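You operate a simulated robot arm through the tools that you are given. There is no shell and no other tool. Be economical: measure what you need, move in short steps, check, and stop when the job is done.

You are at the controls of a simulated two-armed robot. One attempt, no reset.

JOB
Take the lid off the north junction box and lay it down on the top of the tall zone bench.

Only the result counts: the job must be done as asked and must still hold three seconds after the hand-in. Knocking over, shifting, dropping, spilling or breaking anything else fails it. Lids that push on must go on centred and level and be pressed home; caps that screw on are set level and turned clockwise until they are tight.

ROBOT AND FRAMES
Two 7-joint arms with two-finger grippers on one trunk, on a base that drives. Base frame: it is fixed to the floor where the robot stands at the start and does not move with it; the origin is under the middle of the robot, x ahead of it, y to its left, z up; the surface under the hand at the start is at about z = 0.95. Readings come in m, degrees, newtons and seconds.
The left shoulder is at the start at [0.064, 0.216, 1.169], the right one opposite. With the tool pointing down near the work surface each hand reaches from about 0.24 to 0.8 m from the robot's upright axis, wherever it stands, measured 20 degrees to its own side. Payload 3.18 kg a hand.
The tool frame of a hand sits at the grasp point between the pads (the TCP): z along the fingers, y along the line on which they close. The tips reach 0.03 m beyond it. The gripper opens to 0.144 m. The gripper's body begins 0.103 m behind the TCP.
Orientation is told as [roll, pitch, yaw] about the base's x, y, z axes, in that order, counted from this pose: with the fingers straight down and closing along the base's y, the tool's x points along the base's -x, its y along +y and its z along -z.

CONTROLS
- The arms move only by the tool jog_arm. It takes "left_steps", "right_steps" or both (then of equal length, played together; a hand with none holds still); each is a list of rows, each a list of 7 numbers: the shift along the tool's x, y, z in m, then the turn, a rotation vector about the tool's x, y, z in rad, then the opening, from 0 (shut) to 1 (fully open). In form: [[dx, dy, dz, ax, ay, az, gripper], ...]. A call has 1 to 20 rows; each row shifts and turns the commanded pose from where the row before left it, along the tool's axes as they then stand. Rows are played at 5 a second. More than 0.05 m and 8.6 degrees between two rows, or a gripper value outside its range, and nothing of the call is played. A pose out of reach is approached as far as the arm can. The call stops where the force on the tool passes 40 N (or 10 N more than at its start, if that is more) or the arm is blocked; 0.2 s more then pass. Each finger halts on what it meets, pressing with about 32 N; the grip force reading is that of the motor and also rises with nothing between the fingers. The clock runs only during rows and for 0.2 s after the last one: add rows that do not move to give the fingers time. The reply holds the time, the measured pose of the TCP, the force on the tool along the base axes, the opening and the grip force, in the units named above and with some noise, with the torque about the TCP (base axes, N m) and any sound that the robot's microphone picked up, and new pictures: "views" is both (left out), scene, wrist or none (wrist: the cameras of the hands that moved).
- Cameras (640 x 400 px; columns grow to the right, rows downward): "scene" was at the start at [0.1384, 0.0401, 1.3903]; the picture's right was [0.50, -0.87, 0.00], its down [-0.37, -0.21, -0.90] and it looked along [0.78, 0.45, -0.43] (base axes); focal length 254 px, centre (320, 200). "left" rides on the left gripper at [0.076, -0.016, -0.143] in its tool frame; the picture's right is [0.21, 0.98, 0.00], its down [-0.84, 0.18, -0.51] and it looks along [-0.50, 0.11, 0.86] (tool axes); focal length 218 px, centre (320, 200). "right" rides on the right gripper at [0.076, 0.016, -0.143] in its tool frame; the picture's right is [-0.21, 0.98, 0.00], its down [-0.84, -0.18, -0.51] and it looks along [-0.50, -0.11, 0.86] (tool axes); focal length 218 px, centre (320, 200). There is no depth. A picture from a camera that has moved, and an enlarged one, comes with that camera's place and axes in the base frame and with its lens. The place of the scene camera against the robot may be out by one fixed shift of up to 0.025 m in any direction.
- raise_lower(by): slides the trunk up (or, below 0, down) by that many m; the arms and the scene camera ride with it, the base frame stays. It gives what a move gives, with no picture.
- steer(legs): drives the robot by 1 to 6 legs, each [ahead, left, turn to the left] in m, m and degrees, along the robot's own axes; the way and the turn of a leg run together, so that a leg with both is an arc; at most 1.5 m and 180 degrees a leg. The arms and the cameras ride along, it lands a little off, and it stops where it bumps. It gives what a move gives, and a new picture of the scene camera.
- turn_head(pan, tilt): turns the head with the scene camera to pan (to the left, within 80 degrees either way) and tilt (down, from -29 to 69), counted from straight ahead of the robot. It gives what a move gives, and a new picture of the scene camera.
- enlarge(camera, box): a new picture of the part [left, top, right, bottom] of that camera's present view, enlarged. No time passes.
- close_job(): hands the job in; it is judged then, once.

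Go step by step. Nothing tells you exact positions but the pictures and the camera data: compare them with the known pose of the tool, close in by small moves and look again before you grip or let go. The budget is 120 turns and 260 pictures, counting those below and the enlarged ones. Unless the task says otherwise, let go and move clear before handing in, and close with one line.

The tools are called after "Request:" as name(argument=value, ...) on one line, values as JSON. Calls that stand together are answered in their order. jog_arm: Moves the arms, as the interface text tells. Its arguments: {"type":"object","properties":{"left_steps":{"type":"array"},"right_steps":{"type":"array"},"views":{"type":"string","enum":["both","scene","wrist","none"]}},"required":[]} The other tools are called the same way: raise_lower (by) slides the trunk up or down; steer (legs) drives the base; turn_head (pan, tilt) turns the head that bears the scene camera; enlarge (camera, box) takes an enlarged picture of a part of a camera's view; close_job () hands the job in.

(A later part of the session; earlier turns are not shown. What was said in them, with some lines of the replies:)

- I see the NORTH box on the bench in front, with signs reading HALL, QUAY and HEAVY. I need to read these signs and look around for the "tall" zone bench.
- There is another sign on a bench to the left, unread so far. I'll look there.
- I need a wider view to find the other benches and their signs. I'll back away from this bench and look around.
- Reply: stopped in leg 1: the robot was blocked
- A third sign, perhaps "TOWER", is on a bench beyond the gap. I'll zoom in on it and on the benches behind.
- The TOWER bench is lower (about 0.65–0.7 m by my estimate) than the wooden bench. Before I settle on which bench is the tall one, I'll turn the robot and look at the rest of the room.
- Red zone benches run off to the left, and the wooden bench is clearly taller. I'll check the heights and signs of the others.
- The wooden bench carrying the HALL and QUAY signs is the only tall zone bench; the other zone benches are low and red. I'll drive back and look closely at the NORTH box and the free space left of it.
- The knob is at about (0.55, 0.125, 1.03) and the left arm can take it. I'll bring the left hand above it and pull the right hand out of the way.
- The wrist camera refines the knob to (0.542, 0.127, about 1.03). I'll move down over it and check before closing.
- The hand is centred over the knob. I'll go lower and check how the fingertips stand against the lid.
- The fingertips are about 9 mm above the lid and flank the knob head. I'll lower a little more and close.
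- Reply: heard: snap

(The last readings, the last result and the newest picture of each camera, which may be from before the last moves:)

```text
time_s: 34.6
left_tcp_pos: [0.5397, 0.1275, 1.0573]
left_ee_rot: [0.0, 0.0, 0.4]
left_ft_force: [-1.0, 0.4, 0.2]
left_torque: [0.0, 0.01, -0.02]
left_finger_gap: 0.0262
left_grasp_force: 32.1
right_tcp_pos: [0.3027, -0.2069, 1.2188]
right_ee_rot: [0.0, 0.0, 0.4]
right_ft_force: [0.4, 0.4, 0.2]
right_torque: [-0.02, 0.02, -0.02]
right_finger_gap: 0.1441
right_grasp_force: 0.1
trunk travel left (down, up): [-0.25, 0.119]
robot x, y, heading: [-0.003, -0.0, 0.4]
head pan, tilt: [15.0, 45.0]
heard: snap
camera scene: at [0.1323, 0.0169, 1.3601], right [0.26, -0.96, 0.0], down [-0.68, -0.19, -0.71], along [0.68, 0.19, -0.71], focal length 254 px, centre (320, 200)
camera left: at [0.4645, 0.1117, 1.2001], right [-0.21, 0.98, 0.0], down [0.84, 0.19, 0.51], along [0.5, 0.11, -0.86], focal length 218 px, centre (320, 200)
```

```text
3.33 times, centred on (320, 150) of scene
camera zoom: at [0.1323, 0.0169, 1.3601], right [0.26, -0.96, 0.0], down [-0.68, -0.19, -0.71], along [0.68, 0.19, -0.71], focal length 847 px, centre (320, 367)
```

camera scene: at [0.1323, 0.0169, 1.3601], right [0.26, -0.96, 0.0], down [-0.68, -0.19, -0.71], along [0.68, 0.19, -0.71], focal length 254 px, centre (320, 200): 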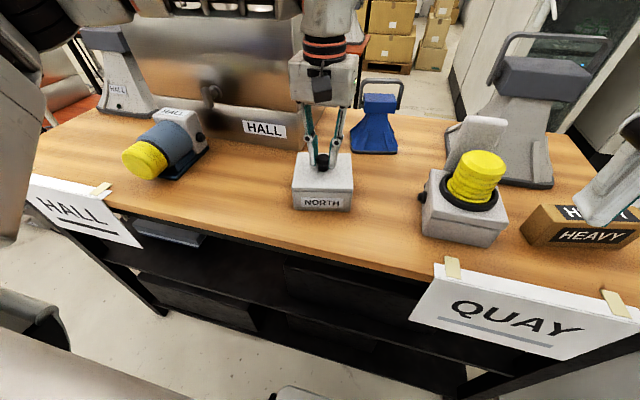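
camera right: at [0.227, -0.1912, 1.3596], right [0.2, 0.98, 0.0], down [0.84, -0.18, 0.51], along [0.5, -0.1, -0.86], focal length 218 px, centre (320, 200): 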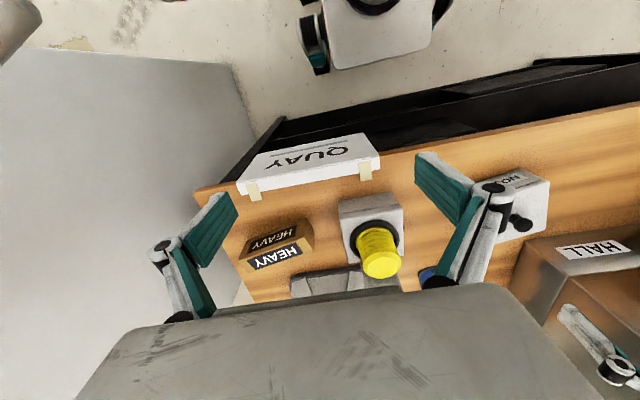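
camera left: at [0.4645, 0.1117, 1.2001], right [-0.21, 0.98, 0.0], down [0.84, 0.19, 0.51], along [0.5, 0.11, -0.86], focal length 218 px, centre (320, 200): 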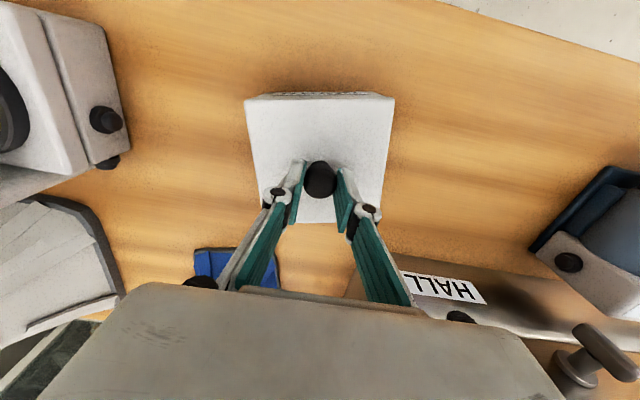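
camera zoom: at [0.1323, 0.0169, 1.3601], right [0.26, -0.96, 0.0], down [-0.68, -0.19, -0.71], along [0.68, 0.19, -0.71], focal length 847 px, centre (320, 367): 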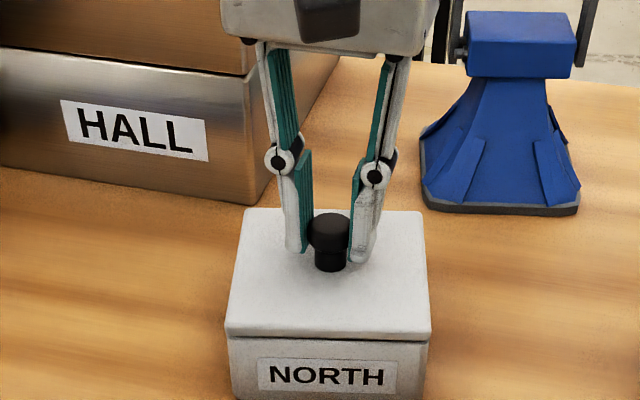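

The knob is gripped (26 mm gap) and I heard a snap. I'll lift straight up in small steps.

Request:
jog_arm(left_steps=[[0, 0, -0.003, 0, 0, 0, 0], [0, 0, -0.004, 0, 0, 0, 0], [0, 0, -0.005, 0, 0, 0, 0], [0, 0, -0.01, 0, 0, 0, 0], [0, 0, -0.01, 0, 0, 0, 0]])

Request:
enlarge(camera="scene", box=[240, 90, 400, 220])

```text
time_s: 35.8
left_tcp_pos: [0.5401, 0.1272, 1.0895]
left_ee_rot: [0.1, 0.0, 0.3]
left_ft_force: [-0.3, -0.5, -0.9]
left_torque: [-0.02, 0.03, 0.02]
left_finger_gap: 0.026
left_grasp_force: 32.2
right_tcp_pos: [0.3013, -0.2056, 1.2181]
right_ee_rot: [-0.1, 0.1, 0.3]
right_ft_force: [-0.1, -0.3, -0.4]
right_torque: [-0.02, 0.0, 0.02]
right_finger_gap: 0.1439
right_grasp_force: 0.0
trunk travel left (down, up): [-0.25, 0.119]
robot x, y, heading: [-0.0046, 0.0013, 0.2]
head pan, tilt: [15.0, 45.0]
camera scene: at [0.1322, 0.0169, 1.3601], right [0.26, -0.96, 0.0], down [-0.68, -0.19, -0.71], along [0.68, 0.19, -0.71], focal length 254 px, centre (320, 200)
camera left: at [0.4646, 0.1118, 1.2326], right [-0.21, 0.98, 0.0], down [0.84, 0.19, 0.51], along [0.5, 0.11, -0.86], focal length 218 px, centre (320, 200)
```

scene: 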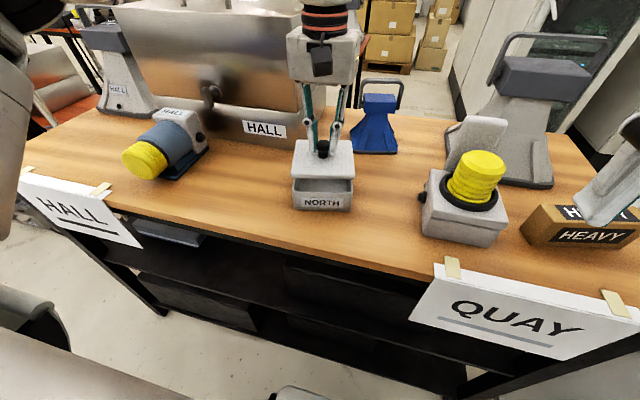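
left: 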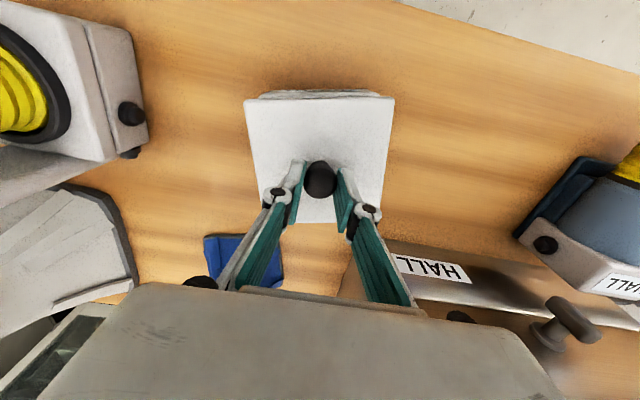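

```text
3.08 times, centred on (320, 155) of scene
camera zoom: at [0.1322, 0.0169, 1.3601], right [0.26, -0.96, 0.0], down [-0.68, -0.19, -0.71], along [0.68, 0.19, -0.71], focal length 782 px, centre (320, 338)
```

zoom: 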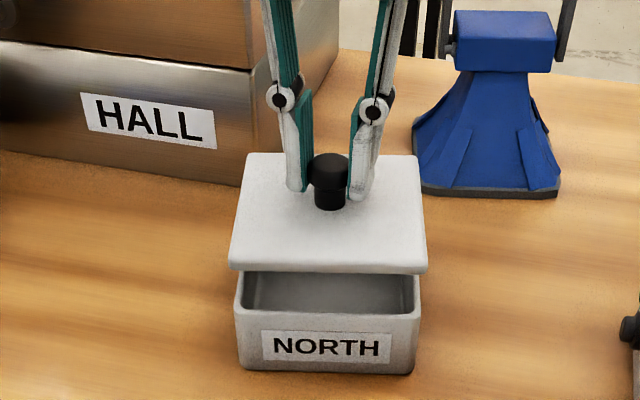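

The lid is off cleanly and the box stays in place. I'll carry the lid left to the free bench area around (0.52, 0.31).

Request:
jog_arm(left_steps=[[0, 0, -0.03, 0, 0, 0, 0], [0.004, 0.025, 0, 0, 0, 0, 0], [0.004, 0.035, 0, 0, 0, 0, 0], [0.004, 0.04, 0, 0, 0, 0, 0], [0.004, 0.04, 0, 0, 0, 0, 0], [0.004, 0.03, 0, 0, 0, 0, 0], [0, 0.015, 0, 0, 0, 0, 0], [0, 0, 0.03, 0, 0, 0, 0], [0, 0, 0.03, 0, 0, 0, 0], [0, 0, 0, 0, 0, 0, 0]])

Request:
enlarge(camera="scene", box=[120, 70, 400, 245])

```text
time_s: 38.0
left_tcp_pos: [0.5198, 0.3111, 1.0581]
left_ee_rot: [0.1, 0.1, 0.3]
left_ft_force: [0.3, -0.1, -1.2]
left_torque: [0.0, -0.01, -0.02]
left_finger_gap: 0.0259
left_grasp_force: 32.2
right_tcp_pos: [0.3019, -0.2062, 1.2193]
right_ee_rot: [-0.1, 0.1, 0.3]
right_ft_force: [0.2, -0.1, 0.1]
right_torque: [0.04, 0.0, 0.0]
right_finger_gap: 0.144
right_grasp_force: 0.1
trunk travel left (down, up): [-0.25, 0.119]
robot x, y, heading: [0.0003, 0.0024, 0.2]
head pan, tilt: [15.0, 45.0]
camera scene: at [0.132, 0.0167, 1.3602], right [0.26, -0.96, 0.0], down [-0.68, -0.19, -0.71], along [0.68, 0.19, -0.71], focal length 254 px, centre (320, 200)
camera left: at [0.4431, 0.2961, 1.2016], right [-0.21, 0.98, 0.0], down [0.84, 0.19, 0.51], along [0.5, 0.11, -0.86], focal length 218 px, centre (320, 200)
```

scene: 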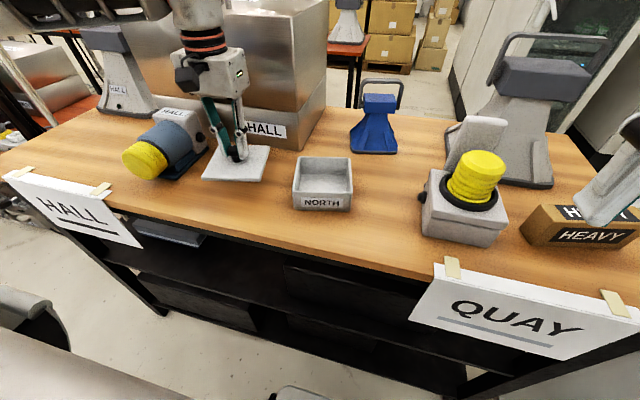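
left: 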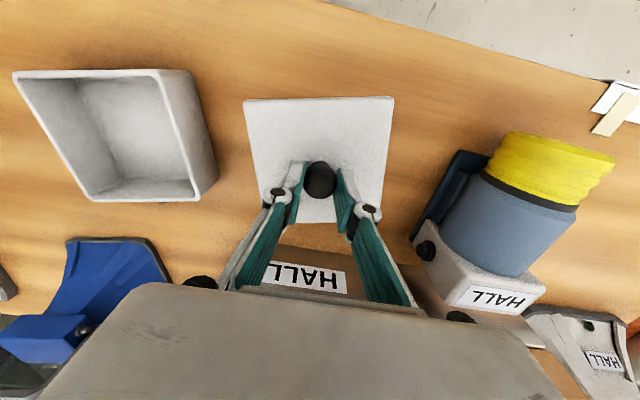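

```text
2.29 times, centred on (260, 158) of scene
camera zoom: at [0.132, 0.0167, 1.3602], right [0.26, -0.96, 0.0], down [-0.68, -0.19, -0.71], along [0.68, 0.19, -0.71], focal length 581 px, centre (457, 297)
```

zoom: 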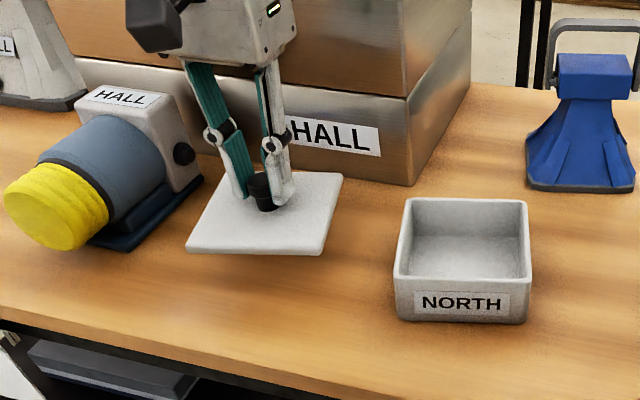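

There is about 9 cm to the lamp and 5 cm to the box, so the spot is clear. I'll lower with care until contact.

Request:
jog_arm(left_steps=[[0, 0, 0.02, 0, 0, 0, 0], [0, 0, 0.015, 0, 0, 0, 0], [0, 0, 0.006, 0, 0, 0, 0], [0, 0, 0, 0, 0, 0, 0]], views="wrist")

Request:
enlarge(camera="scene", box=[160, 100, 320, 200])

```text
time_s: 39.0
left_tcp_pos: [0.519, 0.3127, 1.017]
left_ee_rot: [-0.1, 0.1, 0.3]
left_ft_force: [0.0, 0.3, -1.8]
left_torque: [-0.03, -0.03, -0.01]
left_finger_gap: 0.0262
left_grasp_force: 32.4
right_tcp_pos: [0.3036, -0.2057, 1.2183]
right_ee_rot: [0.1, 0.0, 0.3]
right_ft_force: [-0.3, 0.5, -0.1]
right_torque: [-0.03, 0.02, -0.05]
right_finger_gap: 0.144
right_grasp_force: 0.1
trunk travel left (down, up): [-0.25, 0.119]
robot x, y, heading: [-0.0063, -0.0019, 0.2]
head pan, tilt: [15.0, 45.0]
camera left: at [0.4433, 0.2963, 1.1607], right [-0.21, 0.98, 0.0], down [0.84, 0.18, 0.51], along [0.5, 0.11, -0.86], focal length 218 px, centre (320, 200)
```

left: 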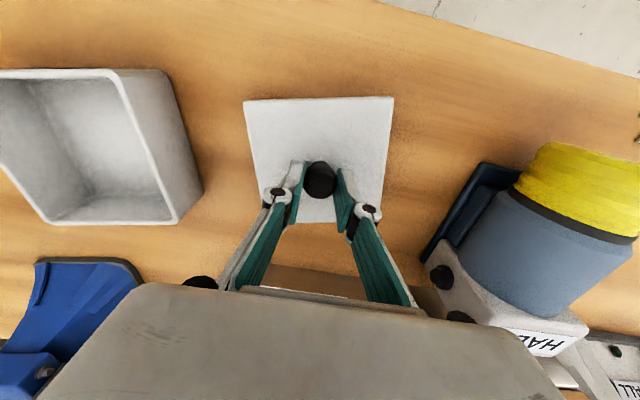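

```text
4.00 times, centred on (240, 150) of scene
camera zoom: at [0.1322, 0.0169, 1.3601], right [0.26, -0.96, 0.0], down [-0.68, -0.19, -0.71], along [0.68, 0.19, -0.71], focal length 1016 px, centre (640, 400)
```

zoom: 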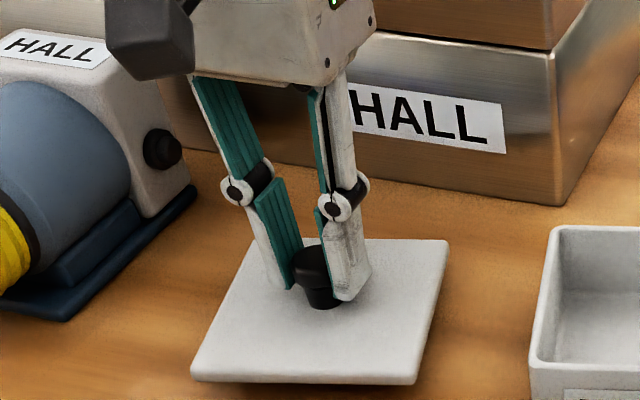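

The lid is still just above the bench with no contact. I'll lower in 3 mm steps.

Request:
jog_arm(left_steps=[[0, 0, 0.003, 0, 0, 0, 0], [0, 0, 0.003, 0, 0, 0, 0], [0, 0, 0.003, 0, 0, 0, 0], [0, 0, 0, 0, 0, 0, 0]], views="none")

Request:
enlarge(camera="scene", box=[160, 100, 320, 200])

```text
time_s: 40.0
left_tcp_pos: [0.5186, 0.3126, 1.0092]
left_ee_rot: [0.1, 0.1, 0.3]
left_ft_force: [0.8, 0.2, -1.1]
left_torque: [-0.03, 0.03, 0.03]
left_finger_gap: 0.026
left_grasp_force: 31.9
right_tcp_pos: [0.3017, -0.2059, 1.2188]
right_ee_rot: [0.0, 0.1, 0.2]
right_ft_force: [-0.3, 0.2, 0.1]
right_torque: [0.0, 0.02, -0.02]
right_finger_gap: 0.1438
right_grasp_force: 0.0
trunk travel left (down, up): [-0.25, 0.119]
robot x, y, heading: [-0.0048, -0.0001, 0.0]
head pan, tilt: [15.0, 45.0]
```

```text
4.00 times, centred on (240, 150) of scene
camera zoom: at [0.1323, 0.0169, 1.3601], right [0.26, -0.96, 0.0], down [-0.68, -0.19, -0.71], along [0.68, 0.19, -0.71], focal length 1016 px, centre (640, 400)
```

zoom: 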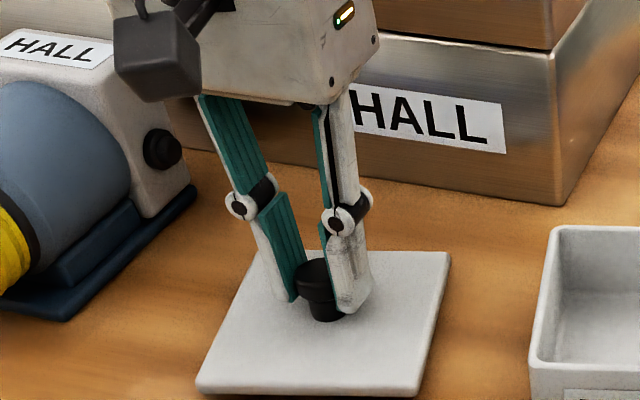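

Request:
jog_arm(left_steps=[[0, 0, 0.003, 0, 0, 0, 0], [0, 0, 0.003, 0, 0, 0, 0], [0, 0, 0, 0, 0, 0, 0]], views="none")

Request:
enlarge(camera="scene", box=[160, 100, 320, 200])

```text
time_s: 40.8
left_tcp_pos: [0.519, 0.3115, 1.0028]
left_ee_rot: [-0.1, 0.0, 0.3]
left_ft_force: [0.2, 0.6, -0.6]
left_torque: [0.0, 0.02, 0.01]
left_finger_gap: 0.0263
left_grasp_force: 31.9
right_tcp_pos: [0.302, -0.2078, 1.2192]
right_ee_rot: [0.0, 0.1, 0.3]
right_ft_force: [-0.4, -0.3, -0.1]
right_torque: [-0.02, 0.0, -0.01]
right_finger_gap: 0.1438
right_grasp_force: 0.0
trunk travel left (down, up): [-0.25, 0.119]
robot x, y, heading: [-0.0071, 0.0011, 0.5]
head pan, tilt: [15.0, 45.0]
```

```text
4.00 times, centred on (240, 150) of scene
camera zoom: at [0.1323, 0.0169, 1.3601], right [0.26, -0.96, 0.0], down [-0.68, -0.19, -0.71], along [0.68, 0.19, -0.71], focal length 1016 px, centre (640, 400)
```

zoom: 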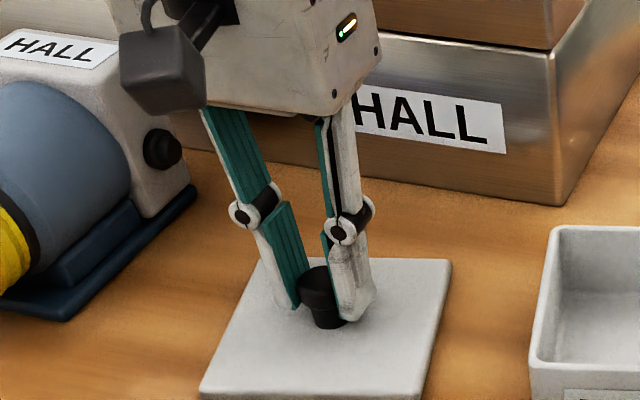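

Still no contact force. I'll go on down in small steps.

Request:
jog_arm(left_steps=[[0, 0, 0.002, 0, 0, 0, 0], [0, 0, 0.002, 0, 0, 0, 0], [0, 0, 0, 0, 0, 0, 0]], views="none")

Request:
enlarge(camera="scene", box=[160, 110, 320, 210])

```text
time_s: 41.6
left_tcp_pos: [0.5198, 0.3125, 1.0021]
left_ee_rot: [-0.1, -0.3, 0.4]
left_ft_force: [0.0, 5.3, 18.9]
left_torque: [0.13, 0.55, -0.06]
left_finger_gap: 0.026
left_grasp_force: 32.1
right_tcp_pos: [0.3011, -0.2058, 1.2201]
right_ee_rot: [0.0, -0.1, 0.3]
right_ft_force: [-0.2, 0.1, -0.3]
right_torque: [0.0, 0.02, -0.05]
right_finger_gap: 0.1439
right_grasp_force: 0.0
trunk travel left (down, up): [-0.25, 0.119]
robot x, y, heading: [-0.0069, 0.0019, 0.5]
head pan, tilt: [15.0, 45.0]
```

```text
4.00 times, centred on (240, 160) of scene
camera zoom: at [0.1309, 0.0168, 1.3605], right [0.26, -0.96, 0.0], down [-0.68, -0.19, -0.71], along [0.68, 0.19, -0.71], focal length 1016 px, centre (640, 360)
```

zoom: 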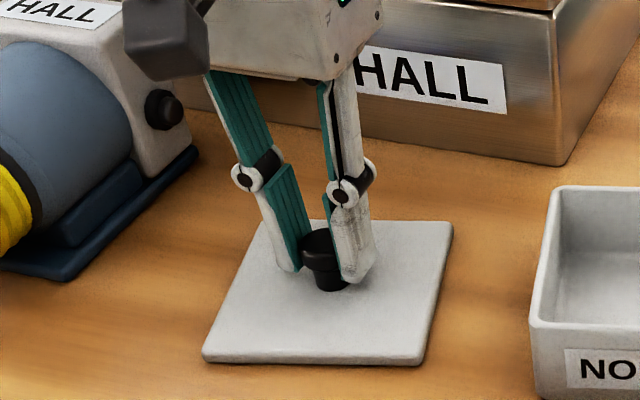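

Contact: 19 N upward, and the lid lies on the bench. I'll ease off 3 mm, open slowly and rise.

Request:
jog_arm(left_steps=[[0, 0, -0.003, 0, 0, 0, 0], [0, 0, 0, 0, 0, 0, 0.15], [0, 0, 0, 0, 0, 0, 0.25], [0, 0, 0, 0, 0, 0, 0.4], [0, 0, 0, 0, 0, 0, 0.4], [0, 0, 0, 0, 0, 0, 0.4]], views="wrist")

```text
time_s: 43.0
left_tcp_pos: [0.5205, 0.3125, 1.0029]
left_ee_rot: [0.1, -0.1, 0.3]
left_ft_force: [-0.1, -0.2, -0.1]
left_torque: [-0.02, 0.03, 0.02]
left_finger_gap: 0.0574
left_grasp_force: 0.0
right_tcp_pos: [0.3037, -0.206, 1.2198]
right_ee_rot: [0.0, 0.1, 0.3]
right_ft_force: [0.5, 1.0, -0.8]
right_torque: [0.01, 0.03, 0.02]
right_finger_gap: 0.1439
right_grasp_force: 0.0
trunk travel left (down, up): [-0.25, 0.119]
robot x, y, heading: [-0.0008, 0.0022, 0.7]
head pan, tilt: [15.0, 45.0]
camera left: at [0.4433, 0.2964, 1.1452], right [-0.21, 0.98, 0.0], down [0.84, 0.19, 0.51], along [0.5, 0.11, -0.86], focal length 218 px, centre (320, 200)
```

left: 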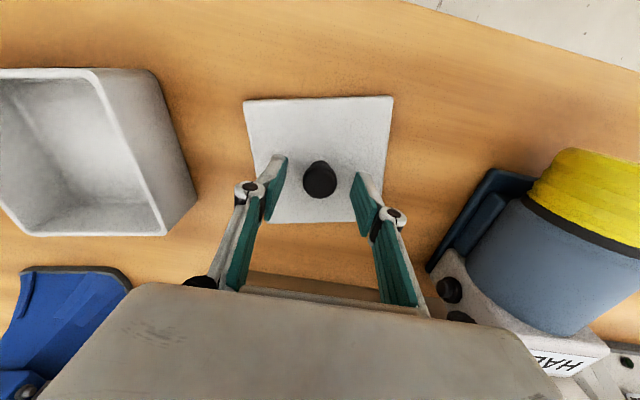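

The lid is released and flat. I'll rise clear.

Request:
jog_arm(left_steps=[[0, 0, -0.02, 0, 0, 0, 0.4], [0, 0, -0.03, 0, 0, 0, 0.4], [0, 0, -0.04, 0, 0, 0, 0.4], [0.01, 0, -0.04, 0, 0, 0, 0.4], [0.03, 0, -0.04, 0, 0, 0, 0.4], [0.04, 0, -0.02, 0, 0, 0, 0.4], [0.04, 0, 0, 0, 0, 0, 0.4], [0, 0, 0, 0, 0, 0, 0.4]])

Request:
enlarge(camera="scene", box=[120, 70, 400, 245])

```text
time_s: 44.8
left_tcp_pos: [0.3998, 0.3123, 1.1928]
left_ee_rot: [0.0, 0.1, 0.5]
left_ft_force: [0.4, -0.1, -0.1]
left_torque: [0.02, 0.02, 0.02]
left_finger_gap: 0.0575
left_grasp_force: 0.1
right_tcp_pos: [0.3027, -0.2058, 1.2169]
right_ee_rot: [-0.1, 0.1, 0.2]
right_ft_force: [0.1, 0.6, -0.5]
right_torque: [0.01, 0.02, -0.02]
right_finger_gap: 0.1441
right_grasp_force: 0.0
trunk travel left (down, up): [-0.25, 0.119]
robot x, y, heading: [-0.0042, 0.0022, 0.2]
head pan, tilt: [15.0, 45.0]
camera scene: at [0.133, 0.0167, 1.3599], right [0.26, -0.96, 0.0], down [-0.68, -0.19, -0.71], along [0.68, 0.19, -0.71], focal length 254 px, centre (320, 200)
camera left: at [0.3229, 0.2957, 1.3351], right [-0.21, 0.98, 0.0], down [0.84, 0.19, 0.51], along [0.49, 0.11, -0.86], focal length 218 px, centre (320, 200)
```

scene: 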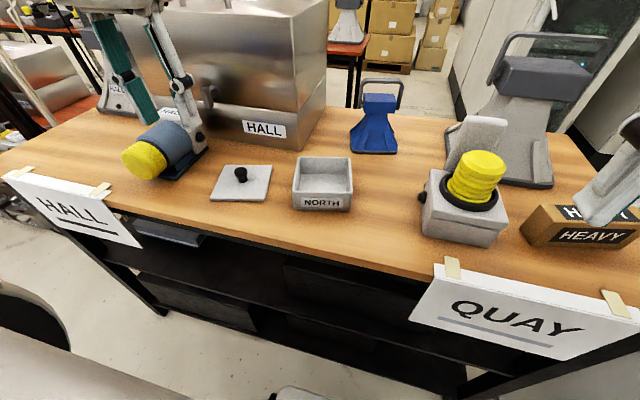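
left: 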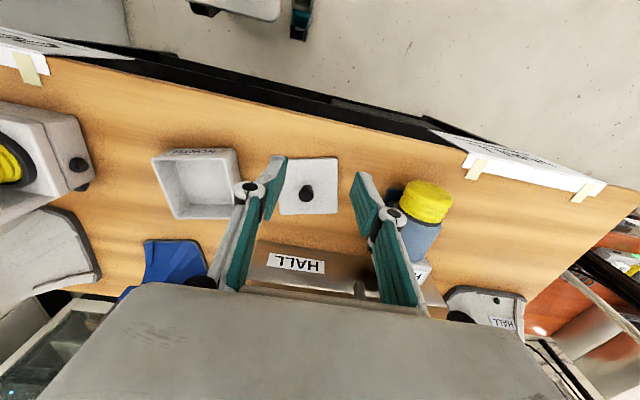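

```text
2.29 times, centred on (260, 158) of scene
camera zoom: at [0.133, 0.0167, 1.3599], right [0.26, -0.96, 0.0], down [-0.68, -0.19, -0.71], along [0.68, 0.19, -0.71], focal length 581 px, centre (457, 297)
```

zoom: 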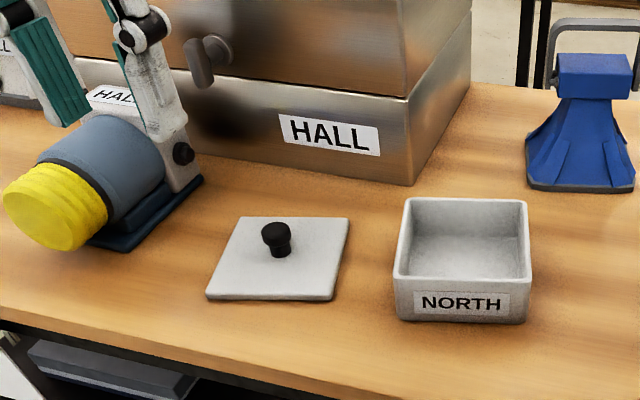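

The lid lies flat on the tall wooden bench top, the hand is clear and nothing else looks disturbed. Handing in.

Request:
close_job()

```text
The job is handed in.
```

The NORTH junction box's lid is off and lying flat on top of the tall wooden bench (the one with the HALL and QUAY signs). I took that bench as "the tall zone bench" because it stands higher than the red zone benches I could see. The box shifted about 2–3 mm when the gripper closed on the knob, and there was a snap sound then. I saw nothing else on the bench move.
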